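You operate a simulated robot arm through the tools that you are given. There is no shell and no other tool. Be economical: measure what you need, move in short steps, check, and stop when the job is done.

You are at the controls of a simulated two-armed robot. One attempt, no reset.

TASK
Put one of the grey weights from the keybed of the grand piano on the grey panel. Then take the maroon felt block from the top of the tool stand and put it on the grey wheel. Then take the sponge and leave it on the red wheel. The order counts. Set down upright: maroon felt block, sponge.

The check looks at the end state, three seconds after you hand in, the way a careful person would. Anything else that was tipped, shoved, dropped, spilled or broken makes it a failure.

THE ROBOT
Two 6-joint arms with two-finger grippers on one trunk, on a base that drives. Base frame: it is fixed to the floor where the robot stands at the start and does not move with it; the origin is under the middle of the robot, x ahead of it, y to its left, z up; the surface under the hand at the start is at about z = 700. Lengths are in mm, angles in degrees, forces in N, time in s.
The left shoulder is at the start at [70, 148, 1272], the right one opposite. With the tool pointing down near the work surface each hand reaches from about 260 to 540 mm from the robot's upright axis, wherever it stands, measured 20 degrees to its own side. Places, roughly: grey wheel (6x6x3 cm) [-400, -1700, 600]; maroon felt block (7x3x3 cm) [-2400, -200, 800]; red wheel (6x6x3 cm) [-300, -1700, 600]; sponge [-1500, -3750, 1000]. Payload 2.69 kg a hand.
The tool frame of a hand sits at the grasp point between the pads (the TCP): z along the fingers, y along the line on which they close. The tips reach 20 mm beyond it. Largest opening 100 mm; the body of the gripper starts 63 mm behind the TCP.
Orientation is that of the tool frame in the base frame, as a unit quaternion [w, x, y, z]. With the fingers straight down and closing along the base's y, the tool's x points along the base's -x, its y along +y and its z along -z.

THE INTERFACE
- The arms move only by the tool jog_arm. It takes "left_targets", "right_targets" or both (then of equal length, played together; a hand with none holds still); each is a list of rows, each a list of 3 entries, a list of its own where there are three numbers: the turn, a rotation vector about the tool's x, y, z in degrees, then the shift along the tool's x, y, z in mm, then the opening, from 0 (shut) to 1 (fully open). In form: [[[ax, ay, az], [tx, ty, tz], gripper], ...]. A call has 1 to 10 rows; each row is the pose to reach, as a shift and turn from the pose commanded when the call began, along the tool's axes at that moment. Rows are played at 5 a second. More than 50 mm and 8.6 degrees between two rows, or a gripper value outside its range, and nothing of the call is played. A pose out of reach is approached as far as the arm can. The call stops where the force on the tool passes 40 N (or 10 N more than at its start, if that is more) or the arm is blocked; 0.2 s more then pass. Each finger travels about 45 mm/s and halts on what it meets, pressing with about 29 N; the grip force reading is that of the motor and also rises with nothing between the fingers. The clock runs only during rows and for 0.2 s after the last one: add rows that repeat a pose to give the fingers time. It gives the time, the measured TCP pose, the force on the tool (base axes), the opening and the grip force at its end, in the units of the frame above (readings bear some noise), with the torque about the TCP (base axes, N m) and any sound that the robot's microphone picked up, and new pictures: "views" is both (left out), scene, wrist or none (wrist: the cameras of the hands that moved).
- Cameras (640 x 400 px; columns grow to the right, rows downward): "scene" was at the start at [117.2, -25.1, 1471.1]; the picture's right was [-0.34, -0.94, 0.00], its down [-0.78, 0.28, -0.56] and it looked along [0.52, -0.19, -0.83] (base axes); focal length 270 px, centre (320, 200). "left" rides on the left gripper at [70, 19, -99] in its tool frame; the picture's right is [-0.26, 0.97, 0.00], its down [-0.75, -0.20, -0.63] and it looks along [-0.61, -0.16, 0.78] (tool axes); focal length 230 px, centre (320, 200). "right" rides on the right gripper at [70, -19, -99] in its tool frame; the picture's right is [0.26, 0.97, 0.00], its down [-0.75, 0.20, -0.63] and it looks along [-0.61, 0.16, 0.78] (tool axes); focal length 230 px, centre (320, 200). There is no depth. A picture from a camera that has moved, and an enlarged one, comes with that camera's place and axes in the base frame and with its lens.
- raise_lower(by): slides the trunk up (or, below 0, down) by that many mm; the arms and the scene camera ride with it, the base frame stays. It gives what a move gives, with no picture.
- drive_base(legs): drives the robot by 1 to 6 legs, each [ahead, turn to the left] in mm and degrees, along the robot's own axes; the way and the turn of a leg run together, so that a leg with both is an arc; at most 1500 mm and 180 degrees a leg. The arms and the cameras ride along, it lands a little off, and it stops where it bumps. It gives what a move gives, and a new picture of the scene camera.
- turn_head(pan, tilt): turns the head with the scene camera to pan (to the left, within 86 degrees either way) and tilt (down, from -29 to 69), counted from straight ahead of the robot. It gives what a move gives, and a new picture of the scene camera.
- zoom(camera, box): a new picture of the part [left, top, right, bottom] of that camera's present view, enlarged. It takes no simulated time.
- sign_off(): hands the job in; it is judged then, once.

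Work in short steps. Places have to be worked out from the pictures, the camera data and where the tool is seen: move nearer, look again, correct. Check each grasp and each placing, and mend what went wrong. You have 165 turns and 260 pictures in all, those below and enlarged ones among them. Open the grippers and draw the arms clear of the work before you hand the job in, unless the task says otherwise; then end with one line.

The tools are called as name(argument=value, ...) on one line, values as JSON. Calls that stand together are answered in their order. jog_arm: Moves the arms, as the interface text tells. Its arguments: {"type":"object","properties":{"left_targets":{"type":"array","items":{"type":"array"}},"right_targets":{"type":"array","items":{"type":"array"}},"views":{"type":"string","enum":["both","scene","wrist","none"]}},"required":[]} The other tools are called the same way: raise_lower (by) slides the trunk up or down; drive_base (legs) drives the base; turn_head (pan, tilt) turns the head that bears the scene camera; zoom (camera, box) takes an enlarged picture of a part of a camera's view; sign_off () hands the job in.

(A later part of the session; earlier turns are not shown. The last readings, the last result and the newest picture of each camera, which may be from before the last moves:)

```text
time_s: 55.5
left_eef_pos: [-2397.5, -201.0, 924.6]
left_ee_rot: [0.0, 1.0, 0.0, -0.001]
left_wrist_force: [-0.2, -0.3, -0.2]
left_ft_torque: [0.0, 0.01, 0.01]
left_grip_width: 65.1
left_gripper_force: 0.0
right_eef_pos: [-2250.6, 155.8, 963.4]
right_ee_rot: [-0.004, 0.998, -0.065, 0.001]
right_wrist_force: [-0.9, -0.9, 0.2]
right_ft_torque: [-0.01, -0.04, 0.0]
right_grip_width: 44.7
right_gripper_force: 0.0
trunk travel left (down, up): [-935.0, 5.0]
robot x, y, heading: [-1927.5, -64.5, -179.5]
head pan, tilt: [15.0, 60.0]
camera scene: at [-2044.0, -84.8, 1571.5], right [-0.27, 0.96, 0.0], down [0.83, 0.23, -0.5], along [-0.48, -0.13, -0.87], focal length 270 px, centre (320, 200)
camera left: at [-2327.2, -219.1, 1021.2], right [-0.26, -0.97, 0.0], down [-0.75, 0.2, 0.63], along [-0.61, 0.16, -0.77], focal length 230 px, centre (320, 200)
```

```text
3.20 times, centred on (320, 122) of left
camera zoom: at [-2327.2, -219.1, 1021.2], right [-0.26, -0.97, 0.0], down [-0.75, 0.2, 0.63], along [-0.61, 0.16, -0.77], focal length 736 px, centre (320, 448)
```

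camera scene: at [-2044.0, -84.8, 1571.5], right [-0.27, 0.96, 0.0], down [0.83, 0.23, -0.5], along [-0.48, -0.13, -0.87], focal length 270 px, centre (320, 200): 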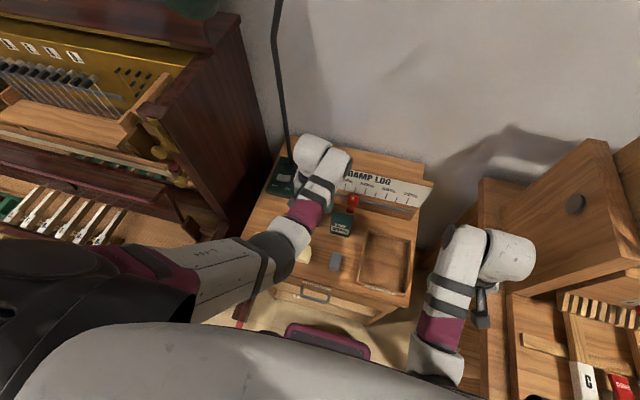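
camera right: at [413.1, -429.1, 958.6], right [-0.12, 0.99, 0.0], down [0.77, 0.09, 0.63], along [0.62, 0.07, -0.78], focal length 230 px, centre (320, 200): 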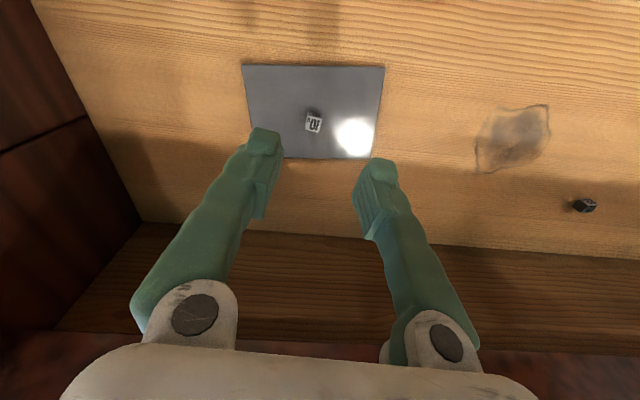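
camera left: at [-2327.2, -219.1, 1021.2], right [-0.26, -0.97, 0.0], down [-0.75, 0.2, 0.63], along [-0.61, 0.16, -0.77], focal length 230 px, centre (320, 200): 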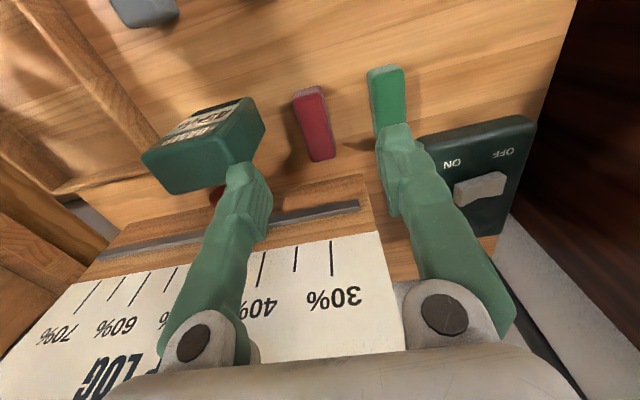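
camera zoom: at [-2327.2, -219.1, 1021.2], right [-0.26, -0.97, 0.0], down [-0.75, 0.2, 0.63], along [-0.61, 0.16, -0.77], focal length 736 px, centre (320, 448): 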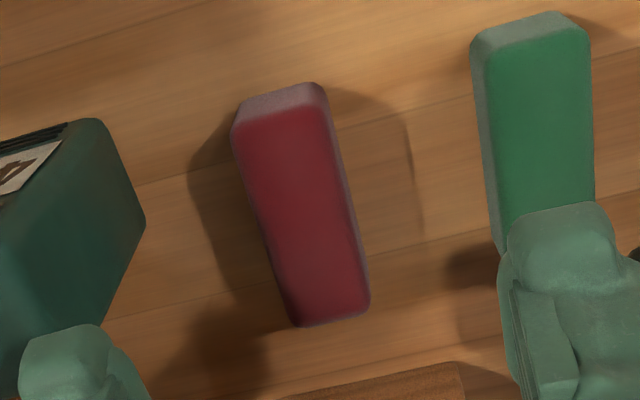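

The block is 60×24 mm, centred at (-2406,-195), yaw about 0, top about z 820. Centring with the opening at 50 mm and going down to z≈828.

jog_arm(left_targets=[[[0, 0, 0], [-8.5, -6, 10], 0.5], [[0, 0, 0], [-8.5, -6, 40], 0.5], [[0, 0, 0], [-8.5, -6, 70], 0.5], [[0, 0, 0], [-8.5, -6, 85], 0.5], [[0, 0, 0], [-8.5, -6, 95], 0.5], [[0, 0, 0], [-8.5, -6, 95], 0.5]], views="wrist")

```text
time_s: 56.9
left_eef_pos: [-2402.4, -198.3, 832.8]
left_ee_rot: [0.0, 1.0, 0.0, -0.001]
left_wrist_force: [1.0, 0.5, 0.0]
left_ft_torque: [0.02, -0.04, 0.04]
left_grip_width: 49.8
left_gripper_force: 0.1
left hand out of reach, approached as far as the arm can: row 5, 6
right_eef_pos: [-2250.1, 154.9, 962.8]
right_ee_rot: [-0.005, 0.998, -0.065, 0.0]
right_wrist_force: [-0.4, 0.5, -0.3]
right_ft_torque: [-0.02, 0.01, 0.04]
right_grip_width: 45.1
right_gripper_force: 0.1
trunk travel left (down, up): [-935.0, 5.0]
robot x, y, heading: [-1930.4, -62.3, -179.1]
head pan, tilt: [15.0, 60.0]
camera left: at [-2333.2, -216.6, 930.1], right [-0.26, -0.97, 0.0], down [-0.75, 0.2, 0.63], along [-0.61, 0.16, -0.78], focal length 230 px, centre (320, 200)
```

left: 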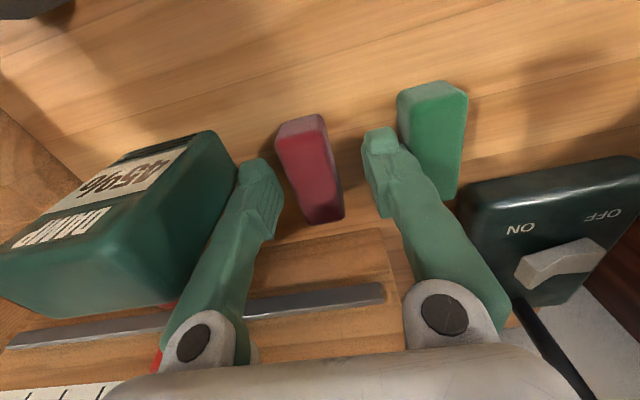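

The arm's lower limit is reached at z 833. I'll lower the trunk 6 mm to gain depth, then centre in y.

raise_lower(by=-6)

jog_arm(left_targets=[[[0, 0, 0], [-2, -2.5, 0], 0.5], [[0, 0, 0], [-3, -3, 1], 0.5]], views="none")

zoom(camera="left", box=[220, 90, 420, 240])

```text
time_s: 57.4
left_eef_pos: [-2403.9, -198.5, 826.2]
left_ee_rot: [0.0, 1.0, 0.0, 0.0]
left_wrist_force: [0.0, 0.2, -0.8]
left_ft_torque: [-0.03, 0.0, 0.03]
left_grip_width: 50.1
left_gripper_force: 0.0
right_eef_pos: [-2251.9, 154.9, 957.4]
right_ee_rot: [-0.005, 0.998, -0.064, 0.001]
right_wrist_force: [-0.3, -0.2, -1.0]
right_ft_torque: [-0.04, 0.01, -0.01]
right_grip_width: 45.2
right_gripper_force: 0.0
trunk travel left (down, up): [-929.0, 11.0]
robot x, y, heading: [-1926.3, -62.7, -179.3]
head pan, tilt: [15.0, 60.0]
```

```text
time_s: 58.0
left_eef_pos: [-2405.3, -195.4, 826.6]
left_ee_rot: [0.0, 1.0, 0.0, -0.001]
left_wrist_force: [0.0, 0.7, 0.0]
left_ft_torque: [0.03, -0.02, -0.01]
left_grip_width: 49.9
left_gripper_force: 0.0
right_eef_pos: [-2251.1, 154.4, 955.5]
right_ee_rot: [-0.006, 0.998, -0.064, 0.001]
right_wrist_force: [-0.6, -0.2, -0.5]
right_ft_torque: [0.04, 0.0, 0.0]
right_grip_width: 44.9
right_gripper_force: 0.0
trunk travel left (down, up): [-929.0, 11.0]
robot x, y, heading: [-1929.8, -66.6, -179.2]
head pan, tilt: [15.0, 60.0]
```

```text
2.67 times, centred on (320, 165) of left
camera zoom: at [-2334.6, -213.9, 923.9], right [-0.26, -0.97, 0.0], down [-0.75, 0.2, 0.63], along [-0.61, 0.16, -0.78], focal length 614 px, centre (320, 293)
```

zoom: 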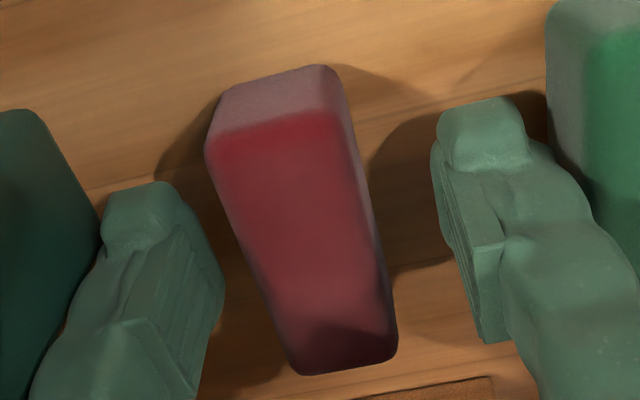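

The block is about 24 mm tall and sits 4 mm to the sign side. I'll shift 4 mm and close.

jog_arm(left_targets=[[[0, 0, 0], [0, -4, 1], 0.5], [[0, 0, 0], [0, -4, 1], 0.35], [[0, 0, 0], [0, -4, 1], 0.2], [[0, 0, 0], [0, -4, 1], 0.15], [[0, 0, 0], [0, -4, 1], 0.15]], views="wrist")

```text
time_s: 59.2
left_eef_pos: [-2405.0, -192.7, 826.5]
left_ee_rot: [0.0, 1.0, 0.001, -0.002]
left_wrist_force: [-0.8, 0.5, 0.4]
left_ft_torque: [-0.01, 0.01, 0.0]
left_grip_width: 24.1
left_gripper_force: 28.8
left hand out of reach, approached as far as the arm can: row 1, 2, 3, 4, 5
right_eef_pos: [-2251.1, 155.2, 956.4]
right_ee_rot: [-0.005, 0.998, -0.065, 0.002]
right_wrist_force: [0.5, 0.1, 0.7]
right_ft_torque: [-0.01, 0.02, -0.01]
right_grip_width: 45.2
right_gripper_force: 0.1
trunk travel left (down, up): [-929.0, 11.0]
robot x, y, heading: [-1930.5, -62.8, -179.0]
head pan, tilt: [15.0, 60.0]
camera left: at [-2334.0, -211.7, 924.2], right [-0.26, -0.97, 0.0], down [-0.75, 0.2, 0.63], along [-0.61, 0.16, -0.78], focal length 230 px, centre (320, 200)
```

left: 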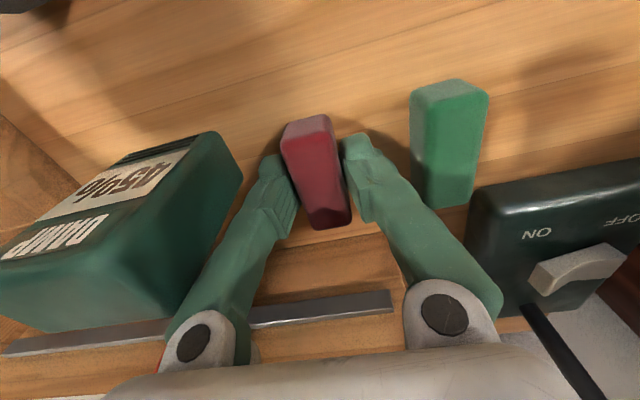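

Grip is 24.1 mm wide and holding. Lifting and drawing back.

jog_arm(left_targets=[[[0, 0, 0], [0, 0, -25], 0.15], [[0, 0, 0], [0, 0, -60], 0.15], [[0, 0, 0], [0, 0, -95], 0.15], [[0, 0, 0], [30, 0, -105], 0.15], [[0, 0, 0], [60, 20, -105], 0.15], [[0, 0, 0], [90, 40, -105], 0.15], [[0, 0, 0], [90, 40, -105], 0.15]], views="both")

```text
time_s: 61.0
left_eef_pos: [-2318.2, -276.3, 935.2]
left_ee_rot: [0.042, 0.999, 0.006, -0.006]
left_wrist_force: [0.4, -1.1, -0.2]
left_ft_torque: [0.02, 0.02, -0.01]
left_grip_width: 24.2
left_gripper_force: 29.0
right_eef_pos: [-2250.4, 155.0, 956.0]
right_ee_rot: [-0.006, 0.998, -0.064, 0.0]
right_wrist_force: [-0.1, -0.6, -0.2]
right_ft_torque: [0.02, 0.03, 0.0]
right_grip_width: 45.0
right_gripper_force: 0.1
trunk travel left (down, up): [-929.0, 11.0]
robot x, y, heading: [-1934.6, -63.2, -179.0]
head pan, tilt: [15.0, 60.0]
stopped in row 7 (left hand): the arm was blocked; the commanded pose is now the measured one
camera scene: at [-2045.2, -84.9, 1565.4], right [-0.27, 0.96, 0.0], down [0.83, 0.23, -0.5], along [-0.48, -0.13, -0.87], focal length 270 px, centre (320, 200)
camera left: at [-2247.2, -286.6, 1032.3], right [-0.24, -0.97, 0.08], down [-0.75, 0.24, 0.62], along [-0.62, 0.09, -0.78], focal length 230 px, centre (320, 200)
```

scene: 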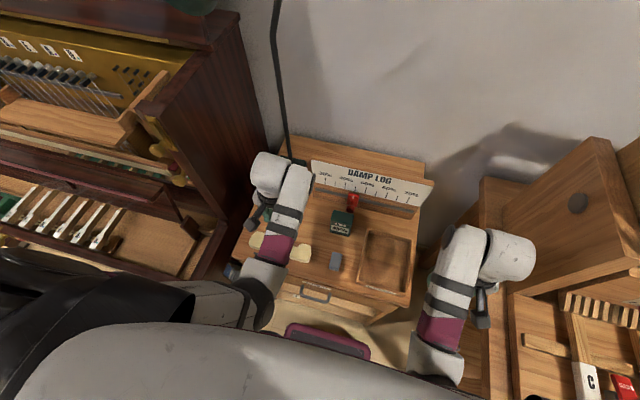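
left: 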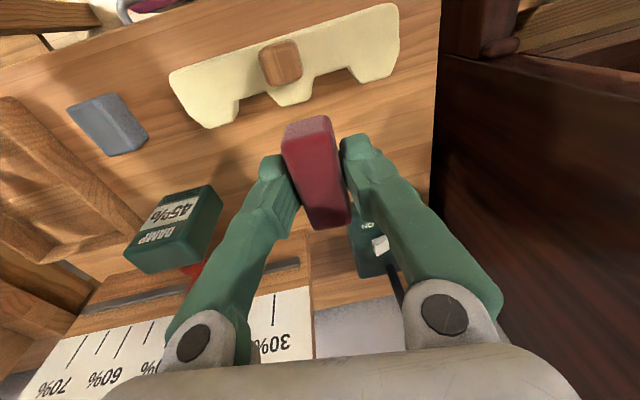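

The block is held, though the arm drifted left a bit at the end. I'll back straight away from the stand, then turn and drive toward the open floor on the +x side of the trolley.

drive_base(legs=[[-500, 0]])

turn_head(pan=0, tilt=35)

drive_base(legs=[[0, 150]])

```text
time_s: 63.9
left_eef_pos: [-1829.4, -271.8, 934.2]
left_ee_rot: [0.042, 0.999, 0.014, -0.006]
left_wrist_force: [0.5, 0.1, -0.7]
left_ft_torque: [0.0, 0.01, -0.02]
left_grip_width: 24.3
left_gripper_force: 28.6
right_eef_pos: [-1769.3, 159.1, 956.3]
right_ee_rot: [-0.006, 0.998, -0.057, 0.002]
right_wrist_force: [-0.5, 0.1, 0.3]
right_ft_torque: [0.04, 0.0, -0.03]
right_grip_width: 45.1
right_gripper_force: 0.0
trunk travel left (down, up): [-929.0, 11.0]
robot x, y, heading: [-1442.6, -52.4, -178.7]
head pan, tilt: [15.0, 60.0]
camera scene: at [-1559.2, -76.2, 1565.3], right [-0.28, 0.96, 0.0], down [0.83, 0.25, -0.5], along [-0.48, -0.14, -0.87], focal length 270 px, centre (320, 200)
```

scene: 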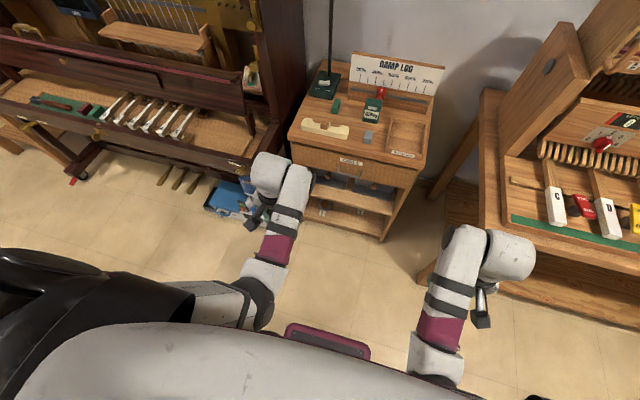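

```text
time_s: 64.8
left_eef_pos: [-1828.4, -271.6, 934.0]
left_ee_rot: [0.043, 0.999, 0.014, -0.007]
left_wrist_force: [-0.5, 0.2, 1.0]
left_ft_torque: [0.02, -0.01, 0.04]
left_grip_width: 24.1
left_gripper_force: 29.1
right_eef_pos: [-1766.5, 159.9, 956.9]
right_ee_rot: [-0.005, 0.998, -0.057, 0.001]
right_wrist_force: [0.4, -0.6, -0.6]
right_ft_torque: [0.02, -0.01, 0.0]
right_grip_width: 45.0
right_gripper_force: 0.1
trunk travel left (down, up): [-929.0, 11.0]
robot x, y, heading: [-1443.9, -52.3, -178.4]
head pan, tilt: [0.0, 35.0]
camera scene: at [-1580.5, -59.6, 1599.8], right [-0.03, 1.0, 0.0], down [0.57, 0.02, -0.82], along [-0.82, -0.02, -0.57], focal length 270 px, centre (320, 200)
```

scene: 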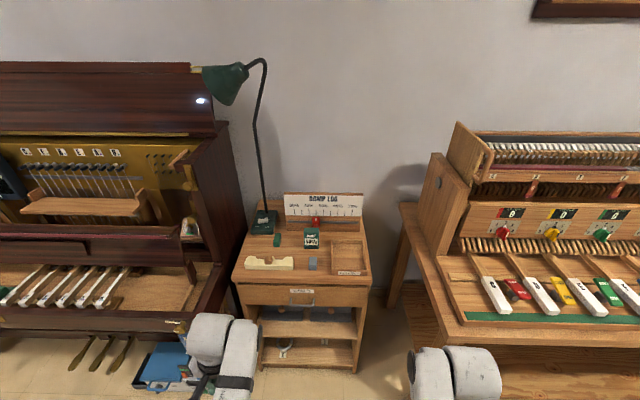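

```text
time_s: 71.3
left_eef_pos: [-1001.1, -83.1, 935.0]
left_ee_rot: [0.018, 0.272, 0.961, 0.04]
left_wrist_force: [0.5, 0.2, -0.4]
left_ft_torque: [0.0, 0.01, 0.0]
left_grip_width: 24.4
left_gripper_force: 29.0
right_eef_pos: [-1290.0, -411.7, 957.0]
right_ee_rot: [-0.004, 0.34, 0.94, -0.004]
right_wrist_force: [0.2, -0.1, 0.1]
right_ft_torque: [0.01, 0.01, 0.0]
right_grip_width: 45.1
right_gripper_force: 0.1
trunk travel left (down, up): [-929.0, 11.0]
robot x, y, heading: [-1443.2, -55.4, -31.5]
head pan, tilt: [0.0, 35.0]
camera scene: at [-1325.3, -128.6, 1599.8], right [-0.52, -0.85, 0.0], down [-0.49, 0.3, -0.82], along [0.7, -0.43, -0.57], focal length 270 px, centre (320, 200)
```

scene: 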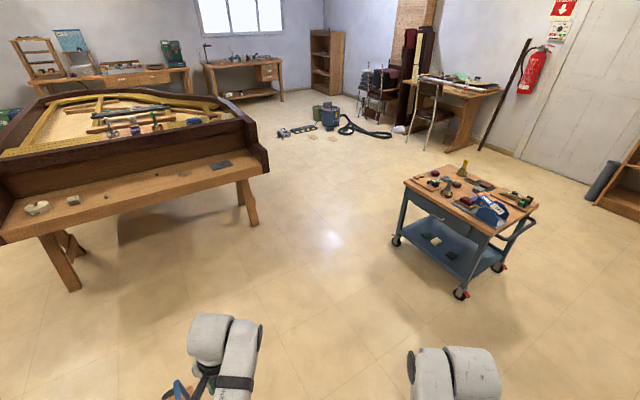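

Path clear. Driving to about (250,-1000), then turning to face -y.

drive_base(legs=[[0, 2.3], [1400, 0], [560, 0], [0, -61]])

```text
time_s: 84.2
left_eef_pos: [476.3, -1422.0, 934.6]
left_ee_rot: [0.035, 0.713, 0.7, 0.025]
left_wrist_force: [0.3, 0.4, 0.2]
left_ft_torque: [0.0, 0.01, -0.02]
left_grip_width: 24.2
left_gripper_force: 29.3
right_eef_pos: [46.3, -1343.1, 956.6]
right_ee_rot: [-0.005, 0.762, 0.648, -0.002]
right_wrist_force: [-0.3, 0.3, 0.6]
right_ft_torque: [0.01, 0.0, 0.0]
right_grip_width: 44.9
right_gripper_force: 0.1
trunk travel left (down, up): [-929.0, 11.0]
robot x, y, heading: [279.4, -1032.4, -91.0]
head pan, tilt: [0.0, 35.0]
camera scene: at [273.7, -1168.8, 1599.8], right [-1.0, 0.02, 0.0], down [0.01, 0.57, -0.82], along [-0.02, -0.82, -0.57], focal length 270 px, centre (320, 200)
```

scene: 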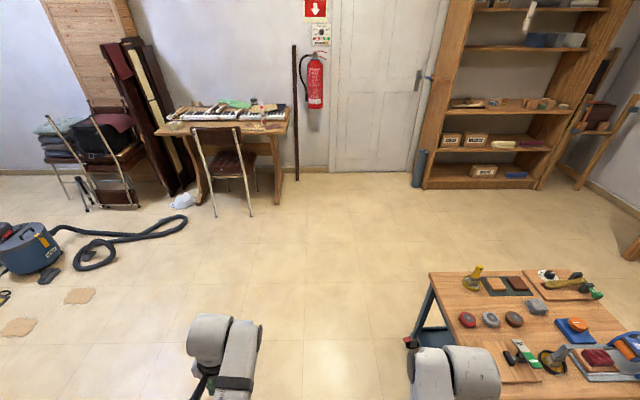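

zoom(camera="scene", box=[420, 255, 640, 392])

zoom(camera="scene", box=[430, 80, 590, 190])

```text
2.91 times, centred on (530, 324) of scene
camera zoom: at [273.7, -1168.8, 1599.8], right [-1.0, 0.02, 0.0], down [0.01, 0.57, -0.82], along [-0.02, -0.82, -0.57], focal length 786 px, centre (-291, -159)
```

zoom: 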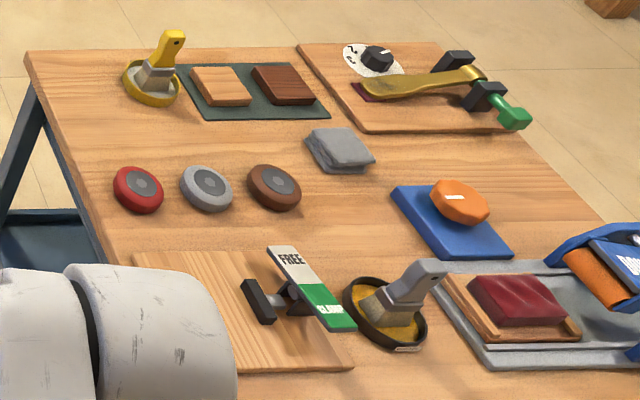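

```text
3.64 times, centred on (510, 135) of scene
camera zoom: at [273.7, -1168.8, 1599.8], right [-1.0, 0.02, 0.0], down [0.01, 0.57, -0.82], along [-0.02, -0.82, -0.57], focal length 982 px, centre (-371, 436)
```

zoom: 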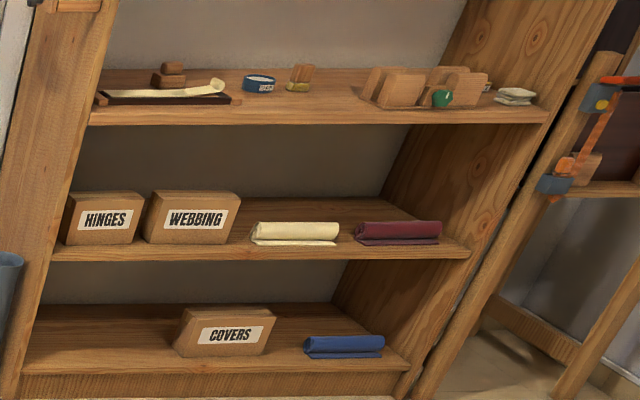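

The wheels are red about (-311,-1746), grey about (-401,-1747), and the trolley's end edge is about x -243. I'll drive to its +x side and face -x.

drive_base(legs=[[575, 0], [0, -89], [190, 0]])

turn_head(pan=10, tilt=60)

```text
time_s: 92.4
left_eef_pos: [-323.7, -1791.5, 935.6]
left_ee_rot: [0.043, 0.999, -0.012, -0.009]
left_wrist_force: [-0.9, 0.9, -0.6]
left_ft_torque: [0.03, 0.03, 0.04]
left_grip_width: 24.0
left_gripper_force: 29.3
right_eef_pos: [-240.6, -1361.1, 956.6]
right_ee_rot: [-0.004, 0.997, -0.083, 0.0]
right_wrist_force: [-0.6, -0.3, 0.2]
right_ft_torque: [0.03, 0.03, 0.04]
right_grip_width: 45.3
right_gripper_force: 0.1
trunk travel left (down, up): [-929.0, 11.0]
robot x, y, heading: [66.0, -1590.1, 178.6]
head pan, tilt: [0.0, 35.0]
camera scene: at [-63.7, -1590.5, 1600.3], right [0.03, 1.0, 0.0], down [0.57, -0.01, -0.82], along [-0.82, 0.02, -0.57], focal length 270 px, centre (320, 200)
```

scene: 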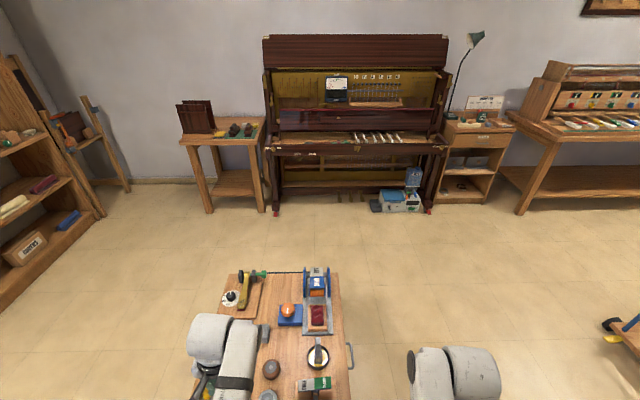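

```text
time_s: 93.3
left_eef_pos: [-326.3, -1791.3, 934.2]
left_ee_rot: [0.043, 0.999, -0.012, -0.006]
left_wrist_force: [0.8, 1.2, -0.5]
left_ft_torque: [0.0, 0.03, 0.01]
left_grip_width: 24.0
left_gripper_force: 28.8
right_eef_pos: [-243.6, -1361.4, 956.9]
right_ee_rot: [-0.005, 0.996, -0.083, 0.001]
right_wrist_force: [-0.6, 1.1, 0.0]
right_ft_torque: [0.0, -0.02, -0.01]
right_grip_width: 45.0
right_gripper_force: 0.0
trunk travel left (down, up): [-929.0, 11.0]
robot x, y, heading: [70.1, -1591.0, 178.8]
head pan, tilt: [10.0, 60.0]
camera scene: at [-47.8, -1602.3, 1565.4], right [-0.15, 0.99, 0.0], down [0.86, 0.13, -0.5], along [-0.49, -0.07, -0.87], focal length 270 px, centre (320, 200)
```

scene: 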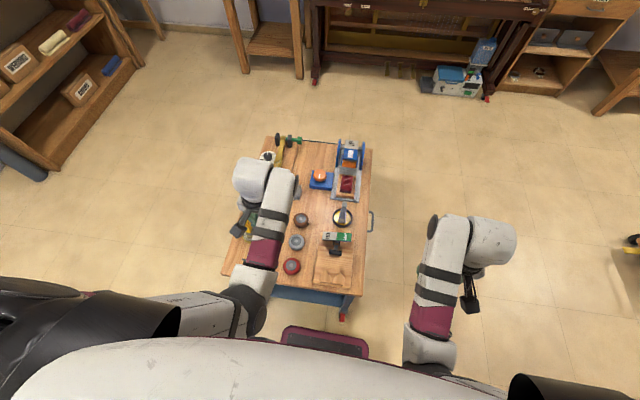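

Now moving the left hand over the grey wheel, still high, and straightening it.

jog_arm(left_targets=[[[1.5, 0.2, -0.4], [-30, 0, 10], 0.15], [[3, 0.4, -0.8], [-60, -15, 20], 0.15], [[4.9, 0.7, -1.4], [-66, -32, 30], 0.15], [[4.9, 0.7, -1.4], [-66, -50, 45], 0.15], [[4.9, 0.7, -1.4], [-66, -50, 45], 0.15]], views="none")

raise_lower(by=-150)

zoom(camera="left", box=[0, 0, 640, 400])

zoom(camera="scene", box=[200, 100, 480, 320])

```text
time_s: 94.5
left_eef_pos: [-395.1, -1744.5, 884.2]
left_ee_rot: [0.0, 1.0, 0.0, 0.001]
left_wrist_force: [0.0, 0.0, -0.4]
left_ft_torque: [-0.01, -0.01, -0.01]
left_grip_width: 24.0
left_gripper_force: 29.2
right_eef_pos: [-243.7, -1361.6, 956.2]
right_ee_rot: [-0.005, 0.996, -0.084, 0.001]
right_wrist_force: [0.7, 0.0, 0.2]
right_ft_torque: [0.02, 0.0, 0.02]
right_grip_width: 45.1
right_gripper_force: 0.0
trunk travel left (down, up): [-929.0, 11.0]
robot x, y, heading: [70.3, -1591.7, 178.5]
head pan, tilt: [10.0, 60.0]
```

```text
time_s: 96.3
left_eef_pos: [-394.8, -1744.7, 735.7]
left_ee_rot: [-0.001, 1.0, 0.001, -0.001]
left_wrist_force: [-0.6, -0.7, 0.4]
left_ft_torque: [-0.01, -0.01, 0.0]
left_grip_width: 24.4
left_gripper_force: 28.6
right_eef_pos: [-243.2, -1362.0, 807.2]
right_ee_rot: [-0.004, 0.996, -0.084, 0.001]
right_wrist_force: [-0.2, 0.1, 0.7]
right_ft_torque: [-0.01, 0.02, 0.02]
right_grip_width: 44.8
right_gripper_force: 0.0
trunk travel left (down, up): [-779.0, 161.0]
robot x, y, heading: [71.9, -1593.2, 178.4]
head pan, tilt: [10.0, 60.0]
```

```text
1.00 times, centred on (320, 200) of left (not enlarged: the box is as wide or as high as the picture)
camera zoom: at [-324.1, -1762.9, 832.7], right [-0.26, -0.97, 0.0], down [-0.75, 0.2, 0.63], along [-0.61, 0.16, -0.78], focal length 230 px, centre (320, 200)
```

zoom: 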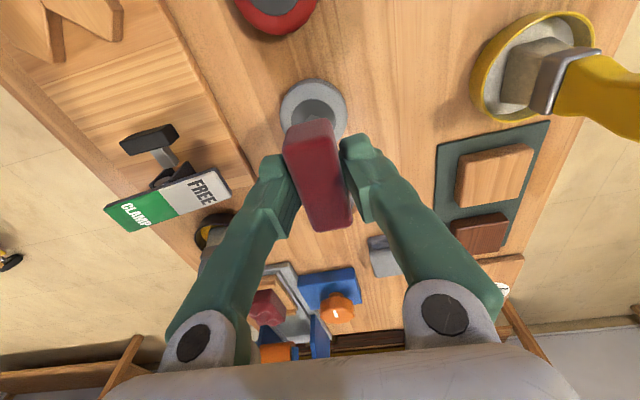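

```text
1.82 times, centred on (340, 210) of scene
camera zoom: at [-46.4, -1602.4, 1415.5], right [-0.15, 0.99, 0.0], down [0.86, 0.13, -0.5], along [-0.49, -0.07, -0.87], focal length 491 px, centre (284, 182)
```

zoom: 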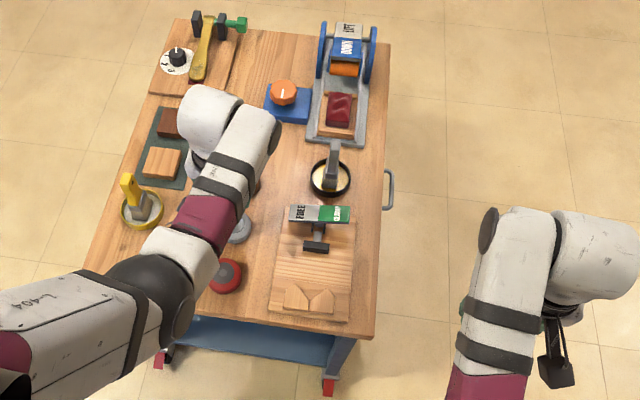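

zoom(camera="left", box=[240, 60, 400, 160])

```text
4.00 times, centred on (320, 110) of left
camera zoom: at [-324.1, -1762.9, 832.7], right [-0.26, -0.97, 0.0], down [-0.75, 0.2, 0.63], along [-0.61, 0.16, -0.78], focal length 920 px, centre (320, 560)
```

zoom: 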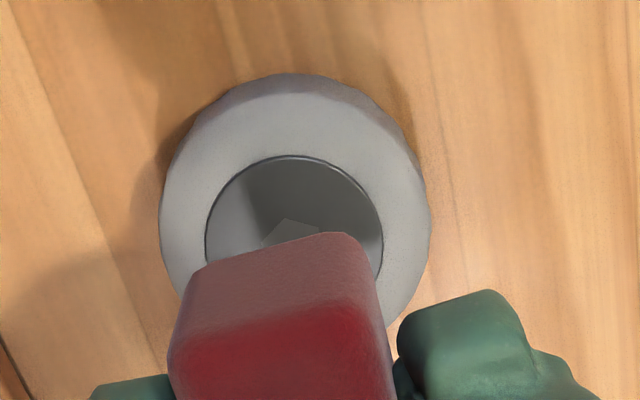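

The wheel's hub centre is about (-395,-1738.5). I'll lower the trunk 40 mm more, shift 6 mm and come down toward contact.

raise_lower(by=-40)

jog_arm(left_targets=[[[0, 0, 0], [0, -6, 0], 0.15], [[0, 0, 0], [0, -6, 15], 0.15], [[0, 0, 0], [0, -6, 30], 0.15], [[0, 0, 0], [0, -6, 30], 0.15]], views="wrist")

```text
time_s: 97.1
left_eef_pos: [-393.7, -1744.0, 695.5]
left_ee_rot: [0.0, 1.0, 0.002, -0.001]
left_wrist_force: [0.3, 0.3, 0.1]
left_ft_torque: [0.01, -0.01, 0.01]
left_grip_width: 24.2
left_gripper_force: 29.8
right_eef_pos: [-243.3, -1361.0, 766.9]
right_ee_rot: [-0.005, 0.996, -0.084, 0.0]
right_wrist_force: [0.1, -0.4, 0.2]
right_ft_torque: [0.01, 0.02, -0.03]
right_grip_width: 45.0
right_gripper_force: 0.1
trunk travel left (down, up): [-739.0, 201.0]
robot x, y, heading: [69.4, -1590.7, 179.1]
head pan, tilt: [10.0, 60.0]
```

```text
time_s: 98.1
left_eef_pos: [-394.6, -1736.8, 674.4]
left_ee_rot: [0.002, 1.0, 0.0, -0.007]
left_wrist_force: [10.4, 1.0, 24.4]
left_ft_torque: [-0.09, -0.37, 0.02]
left_grip_width: 24.2
left_gripper_force: 29.4
right_eef_pos: [-239.3, -1361.6, 768.6]
right_ee_rot: [-0.005, 0.997, -0.083, -0.001]
right_wrist_force: [0.6, -0.5, 0.2]
right_ft_torque: [-0.03, -0.02, 0.01]
right_grip_width: 44.9
right_gripper_force: 0.1
trunk travel left (down, up): [-739.0, 201.0]
robot x, y, heading: [67.6, -1592.5, 178.4]
head pan, tilt: [10.0, 60.0]
stopped in row 4 (left hand): the force on the tool passed its limit at 44 N (the readings are from after the stop); the commanded pose is now the measured one
camera left: at [-324.0, -1754.9, 769.7], right [-0.26, -0.97, 0.01], down [-0.74, 0.2, 0.64], along [-0.62, 0.16, -0.77], focal length 230 px, centre (320, 200)
```

left: 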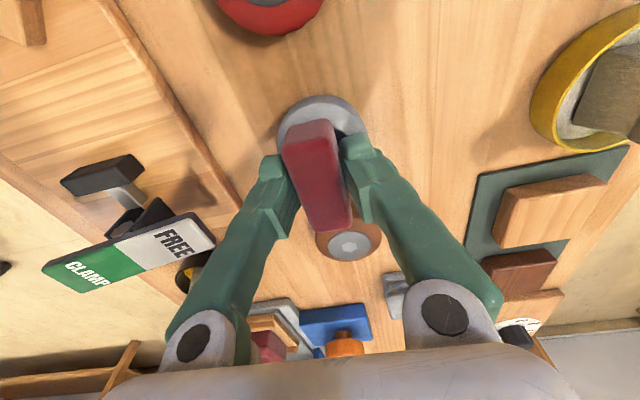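

Contact came at z 674, so the wheel top is higher than I guessed, around 648. I'll look closely before releasing.

zoom(camera="left", box=[240, 70, 420, 270])

zoom(camera="scene", box=[250, 180, 370, 260])

```text
2.00 times, centred on (330, 170) of left
camera zoom: at [-324.0, -1754.9, 769.7], right [-0.26, -0.97, 0.01], down [-0.74, 0.2, 0.64], along [-0.62, 0.16, -0.77], focal length 460 px, centre (300, 260)
```

zoom: 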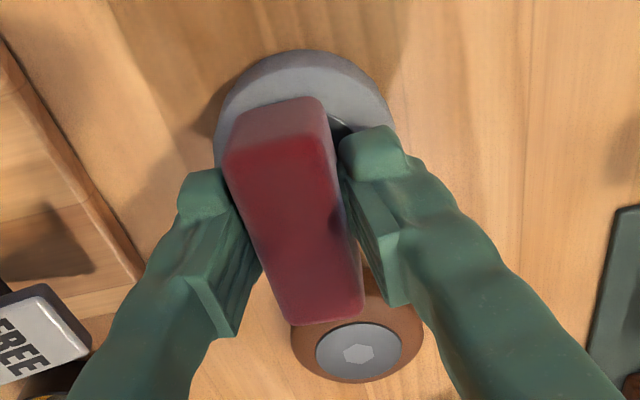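

```text
5.00 times, centred on (310, 220) of scene
camera zoom: at [-39.2, -1600.8, 1376.3], right [-0.15, 0.99, 0.0], down [0.85, 0.13, -0.5], along [-0.5, -0.08, -0.86], focal length 1350 px, centre (370, 100)
```

zoom: 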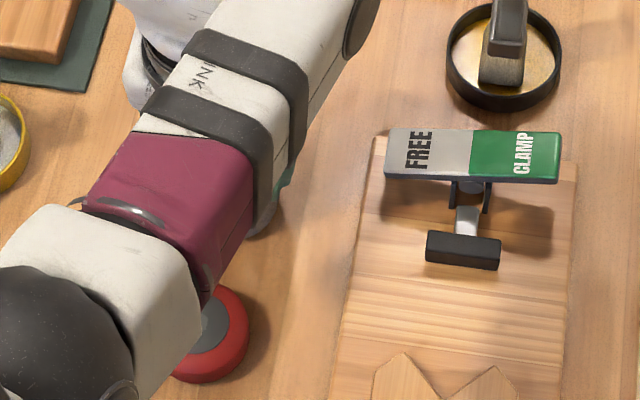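

Rechecking with the wheel top at about 647, its centre comes out near (-385,-1741), so the block is about 9 mm too far. I'll lift, shift and come down again gently.

jog_arm(left_targets=[[[0, 0, 0], [0, 0, -15], 0.15], [[0, 0, 0], [5, 2, -25], 0.15], [[0, 0, 0], [9, 4, -35], 0.15], [[0, 0, 0], [9, 4, -35], 0.15]], views="wrist")

zoom(camera="left", box=[240, 60, 420, 180])

```text
time_s: 99.1
left_eef_pos: [-389.6, -1741.8, 705.9]
left_ee_rot: [0.002, 1.0, 0.0, -0.005]
left_wrist_force: [0.1, 1.1, -0.2]
left_ft_torque: [-0.01, 0.03, -0.01]
left_grip_width: 23.8
left_gripper_force: 29.0
right_eef_pos: [-242.2, -1361.1, 766.9]
right_ee_rot: [-0.005, 0.997, -0.083, 0.002]
right_wrist_force: [0.4, -0.5, -0.7]
right_ft_torque: [0.0, -0.01, -0.04]
right_grip_width: 45.1
right_gripper_force: 0.1
trunk travel left (down, up): [-739.0, 201.0]
robot x, y, heading: [73.9, -1593.8, 178.7]
head pan, tilt: [10.0, 60.0]
camera left: at [-318.1, -1759.9, 801.8], right [-0.26, -0.97, 0.0], down [-0.75, 0.2, 0.64], along [-0.61, 0.16, -0.77], focal length 230 px, centre (320, 200)
```

left: 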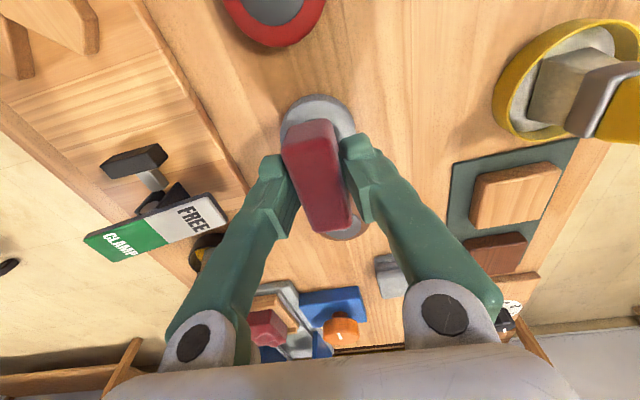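

```text
3.33 times, centred on (330, 120) of left
camera zoom: at [-318.1, -1759.9, 801.8], right [-0.26, -0.97, 0.0], down [-0.75, 0.2, 0.64], along [-0.61, 0.16, -0.77], focal length 767 px, centre (287, 467)
```

zoom: 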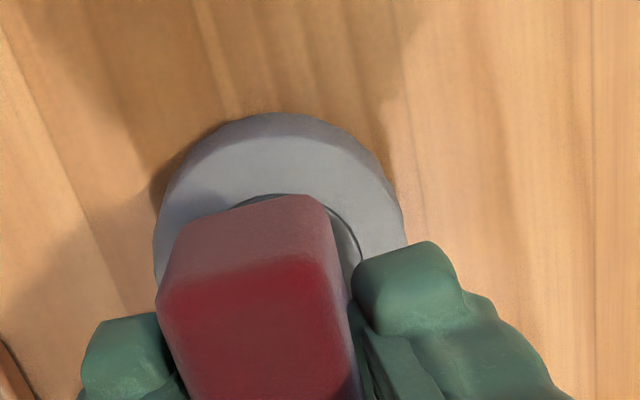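

The wheel centre works out to about (-388.5,-1740), and the hand is now at (-389.6,-1741.8), which is good. Coming down slowly.

jog_arm(left_targets=[[[0, 0, 0], [1, -1.5, 15], 0.15], [[0, 0, 0], [1, -1.5, 24], 0.15], [[0, 0, 0], [1, -1.5, 27], 0.15], [[0, 0, 0], [1, -1.5, 29], 0.15], [[0, 0, 0], [1, -1.5, 30], 0.15]], views="none")

```text
time_s: 100.3
left_eef_pos: [-389.6, -1739.2, 673.9]
left_ee_rot: [0.001, 1.0, 0.0, -0.006]
left_wrist_force: [0.2, -0.5, -0.2]
left_ft_torque: [-0.01, 0.01, 0.02]
left_grip_width: 24.2
left_gripper_force: 29.1
right_eef_pos: [-242.9, -1361.8, 766.5]
right_ee_rot: [-0.005, 0.996, -0.084, 0.001]
right_wrist_force: [0.3, 0.1, 0.0]
right_ft_torque: [-0.01, -0.02, 0.03]
right_grip_width: 44.9
right_gripper_force: 0.0
trunk travel left (down, up): [-739.0, 201.0]
robot x, y, heading: [70.2, -1591.5, 178.4]
head pan, tilt: [10.0, 60.0]
```

No contact yet. Continuing in small steps.

jog_arm(left_targets=[[[0, 0, 0], [0, 0, 1], 0.15], [[0, 0, 0], [0, 0, 2], 0.15], [[0, 0, 0], [0, 0, 3], 0.15], [[0, 0, 0], [0, 0, 4], 0.15]], views="wrist")

```text
time_s: 101.3
left_eef_pos: [-390.3, -1740.1, 673.0]
left_ee_rot: [0.003, 1.0, -0.001, -0.007]
left_wrist_force: [-2.5, -0.6, 21.3]
left_ft_torque: [-0.02, 0.14, 0.0]
left_grip_width: 23.8
left_gripper_force: 28.9
right_eef_pos: [-240.7, -1360.7, 767.7]
right_ee_rot: [-0.004, 0.996, -0.084, 0.0]
right_wrist_force: [0.8, 0.3, -0.4]
right_ft_torque: [-0.01, 0.01, -0.03]
right_grip_width: 44.9
right_gripper_force: 0.0
trunk travel left (down, up): [-739.0, 201.0]
robot x, y, heading: [70.0, -1591.2, 178.4]
head pan, tilt: [10.0, 60.0]
camera left: at [-317.5, -1758.5, 769.7], right [-0.26, -0.97, 0.01], down [-0.74, 0.2, 0.64], along [-0.62, 0.16, -0.77], focal length 230 px, centre (320, 200)
```

left: 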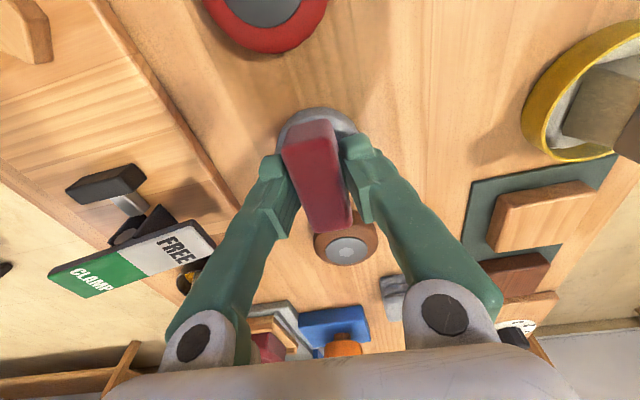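

Contact at z≈673, centred. I'll ease up 2 mm, open, and rise straight.

jog_arm(left_targets=[[[0, 0, 0], [0, 0, -2.5], 0.15], [[0, 0, 0], [0, 0, -2.5], 0.25], [[0, 0, 0], [0, 0, -2.5], 0.4], [[0, 0, 0], [0, 0, -2.5], 0.45], [[0, 0, 0], [0, 0, -2.5], 0.45], [[0, 0, 0], [0, 0, -25], 0.45], [[0, 0, 0], [0, 0, -65], 0.45], [[0, 0, 0], [0, 0, -100], 0.45], [[0, 0, 0], [0, 0, -100], 0.45]], views="both")

zoom(camera="left", box=[220, 60, 420, 200])

```text
time_s: 103.3
left_eef_pos: [-385.0, -1737.7, 769.2]
left_ee_rot: [0.001, 1.0, -0.001, -0.004]
left_wrist_force: [-0.5, 0.3, 0.3]
left_ft_torque: [-0.01, -0.02, -0.03]
left_grip_width: 44.7
left_gripper_force: 0.0
right_eef_pos: [-242.9, -1362.3, 767.6]
right_ee_rot: [-0.005, 0.996, -0.084, 0.001]
right_wrist_force: [1.0, 0.4, 0.5]
right_ft_torque: [-0.01, -0.01, 0.02]
right_grip_width: 44.8
right_gripper_force: 0.1
trunk travel left (down, up): [-739.0, 201.0]
robot x, y, heading: [67.5, -1589.1, 178.8]
head pan, tilt: [10.0, 60.0]
camera scene: at [-46.5, -1602.5, 1375.5], right [-0.15, 0.99, 0.0], down [0.86, 0.13, -0.5], along [-0.49, -0.07, -0.87], focal length 270 px, centre (320, 200)
camera left: at [-314.8, -1756.4, 866.2], right [-0.26, -0.97, 0.0], down [-0.74, 0.2, 0.64], along [-0.62, 0.16, -0.77], focal length 230 px, centre (320, 200)
```

scene: 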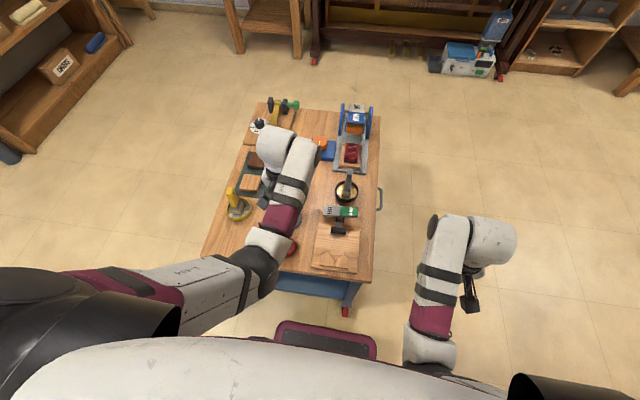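
left: 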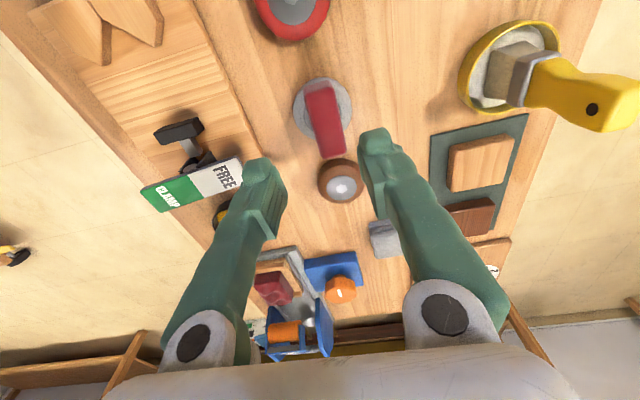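

```text
2.86 times, centred on (320, 130) of left
camera zoom: at [-314.8, -1756.4, 866.2], right [-0.26, -0.97, 0.0], down [-0.74, 0.2, 0.64], along [-0.62, 0.16, -0.77], focal length 657 px, centre (320, 400)
```

zoom: 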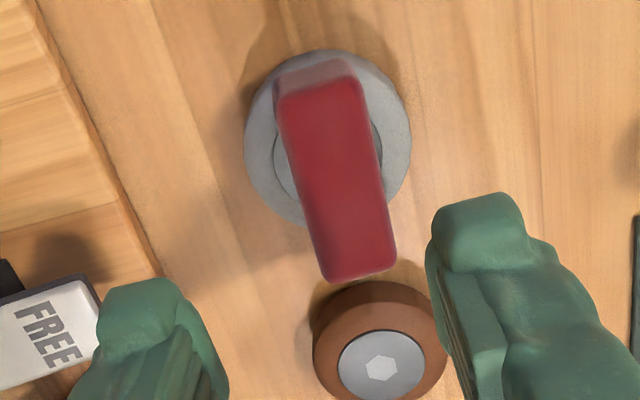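

The block lies on the grey wheel: level, with a slight overhang at the far end, and neighbours untouched. Next is the sponge. I'll raise the trunk, back away, and go round toward the shelf.

raise_lower(by=195)

drive_base(legs=[[-330, 0], [0, 91], [900, 0], [0, -72]])

turn_head(pan=0, tilt=20)

```text
time_s: 105.5
left_eef_pos: [-385.8, -1736.9, 963.8]
left_ee_rot: [0.001, 1.0, 0.0, -0.004]
left_wrist_force: [0.9, -0.4, -0.8]
left_ft_torque: [0.01, 0.0, -0.01]
left_grip_width: 45.1
left_gripper_force: 0.1
right_eef_pos: [-242.6, -1362.4, 962.4]
right_ee_rot: [-0.005, 0.996, -0.084, 0.001]
right_wrist_force: [-0.1, -0.4, -0.3]
right_ft_torque: [-0.01, -0.03, -0.01]
right_grip_width: 45.0
right_gripper_force: 0.1
trunk travel left (down, up): [-934.0, 6.0]
robot x, y, heading: [69.6, -1594.8, 178.8]
head pan, tilt: [10.0, 60.0]
```

```text
time_s: 119.1
left_eef_pos: [-4.5, -2759.1, 964.1]
left_ee_rot: [0.002, 0.99, 0.138, -0.004]
left_wrist_force: [-0.5, -0.4, -0.3]
left_ft_torque: [0.02, -0.01, -0.01]
left_grip_width: 44.8
left_gripper_force: 0.1
right_eef_pos: [29.1, -2359.4, 963.6]
right_ee_rot: [-0.004, 0.998, 0.055, 0.0]
right_wrist_force: [0.0, 0.1, 0.9]
right_ft_torque: [-0.02, 0.0, 0.02]
right_grip_width: 45.0
right_gripper_force: 0.0
trunk travel left (down, up): [-934.0, 6.0]
robot x, y, heading: [392.2, -2493.6, -165.8]
head pan, tilt: [10.0, 60.0]
camera scene: at [284.2, -2536.1, 1570.5], right [-0.41, 0.91, 0.0], down [0.79, 0.36, -0.5], along [-0.46, -0.21, -0.87], focal length 270 px, centre (320, 200)
```

scene: 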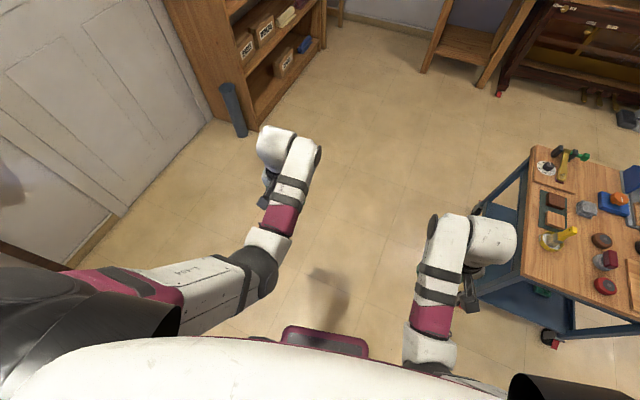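

```text
time_s: 120.2
left_eef_pos: [-4.9, -2758.3, 964.5]
left_ee_rot: [0.003, 0.99, 0.138, -0.004]
left_wrist_force: [-0.1, 0.4, 0.2]
left_ft_torque: [0.01, 0.02, 0.01]
left_grip_width: 45.0
left_gripper_force: 0.0
right_eef_pos: [29.2, -2358.5, 962.8]
right_ee_rot: [-0.005, 0.999, 0.054, 0.0]
right_wrist_force: [-0.5, 0.8, 0.7]
right_ft_torque: [-0.04, 0.0, -0.01]
right_grip_width: 45.4
right_gripper_force: 0.0
trunk travel left (down, up): [-934.0, 6.0]
robot x, y, heading: [393.0, -2493.0, -165.8]
head pan, tilt: [0.0, 20.0]
camera scene: at [254.7, -2531.3, 1628.6], right [-0.25, 0.97, 0.0], down [0.33, 0.09, -0.94], along [-0.91, -0.23, -0.34], focal length 270 px, centre (320, 200)
```

scene: 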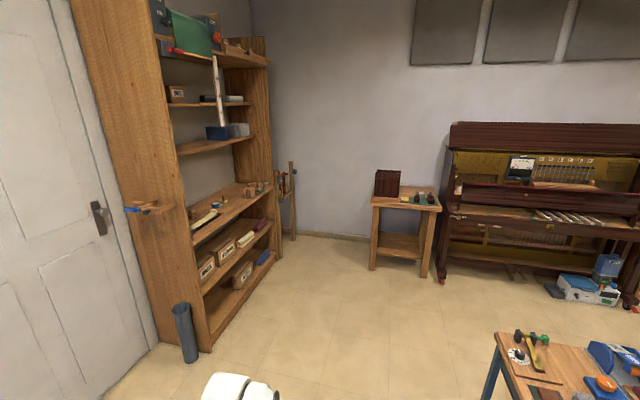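

Clear floor ahead to the shelf. Driving along it, then facing it.

drive_base(legs=[[1000, 0], [720, 0], [0, 76]])

```text
time_s: 132.1
left_eef_pos: [-1136.3, -3383.5, 963.5]
left_ee_rot: [0.004, 0.709, 0.705, -0.002]
left_wrist_force: [-0.9, 0.3, -0.3]
left_ft_torque: [0.0, 0.03, -0.01]
left_grip_width: 44.8
left_gripper_force: 0.1
right_eef_pos: [-1510.8, -3238.9, 961.6]
right_ee_rot: [-0.003, 0.765, 0.644, -0.003]
right_wrist_force: [0.2, -0.5, 0.2]
right_ft_torque: [-0.02, 0.0, 0.0]
right_grip_width: 45.1
right_gripper_force: 0.2
trunk travel left (down, up): [-934.0, 6.0]
robot x, y, heading: [-1277.9, -2928.4, -91.8]
head pan, tilt: [0.0, 20.0]
camera scene: at [-1282.5, -3072.1, 1628.7], right [-1.0, 0.03, 0.0], down [0.01, 0.34, -0.94], along [-0.03, -0.94, -0.34], focal length 270 px, centre (320, 200)
```

scene: 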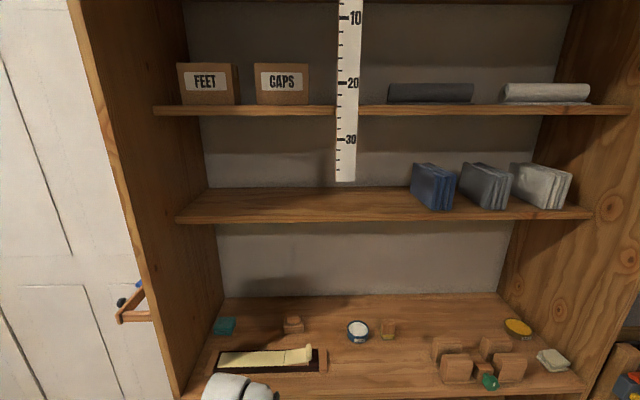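

turn_head(pan=0, tilt=38)

zoom(camera="scene", box=[180, 180, 400, 320])

zoom(camera="scene", box=[380, 180, 620, 320])

```text
time_s: 132.9
left_eef_pos: [-1136.6, -3383.4, 964.3]
left_ee_rot: [0.004, 0.709, 0.705, -0.002]
left_wrist_force: [0.6, 0.0, -0.4]
left_ft_torque: [0.01, 0.0, 0.01]
left_grip_width: 44.8
left_gripper_force: 0.2
right_eef_pos: [-1509.8, -3239.2, 962.9]
right_ee_rot: [-0.003, 0.766, 0.643, -0.003]
right_wrist_force: [-0.7, -0.8, -0.2]
right_ft_torque: [-0.01, -0.01, -0.02]
right_grip_width: 45.1
right_gripper_force: 0.0
trunk travel left (down, up): [-934.0, 6.0]
robot x, y, heading: [-1277.9, -2927.7, -91.8]
head pan, tilt: [0.0, 38.0]
camera scene: at [-1281.6, -3065.3, 1600.3], right [-1.0, 0.03, 0.0], down [0.02, 0.61, -0.79], along [-0.02, -0.79, -0.62], focal length 270 px, centre (320, 200)
```

scene: 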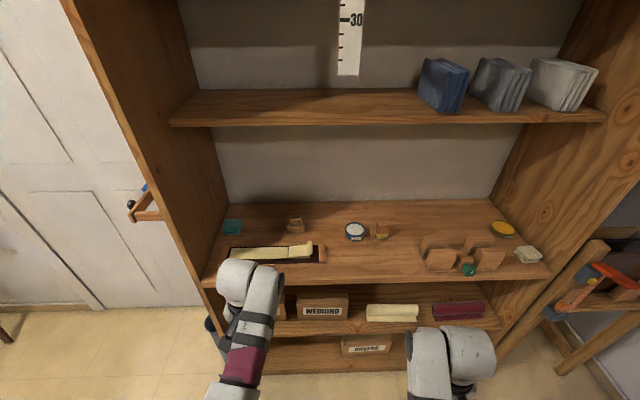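

```text
2.86 times, centred on (290, 250) of scene
camera zoom: at [-1281.6, -3065.3, 1600.3], right [-1.0, 0.03, 0.0], down [0.02, 0.61, -0.79], along [-0.02, -0.79, -0.62], focal length 772 px, centre (406, 57)
```

zoom: 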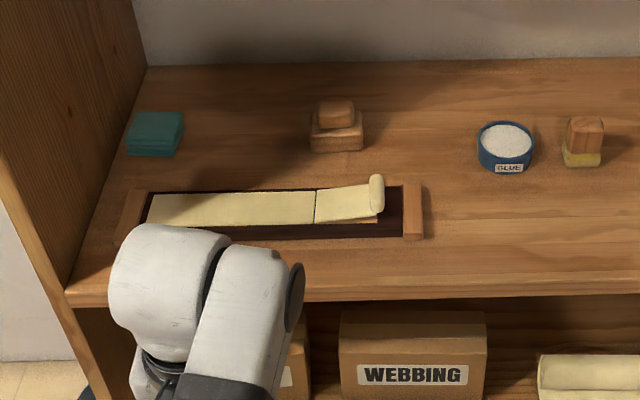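

```text
2.67 times, centred on (500, 250) of scene
camera zoom: at [-1281.6, -3065.3, 1600.3], right [-1.0, 0.03, 0.0], down [0.02, 0.61, -0.79], along [-0.02, -0.79, -0.62], focal length 720 px, centre (-160, 67)
```

zoom: 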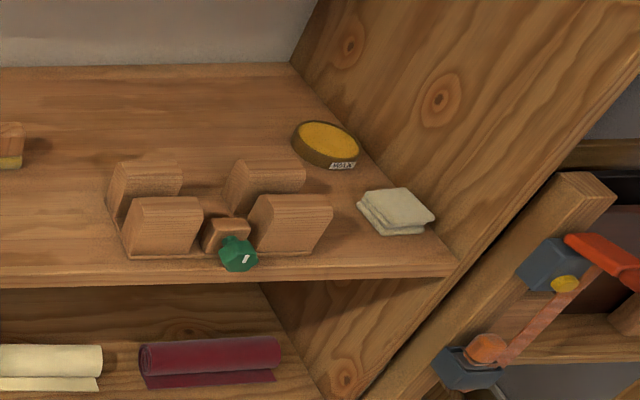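

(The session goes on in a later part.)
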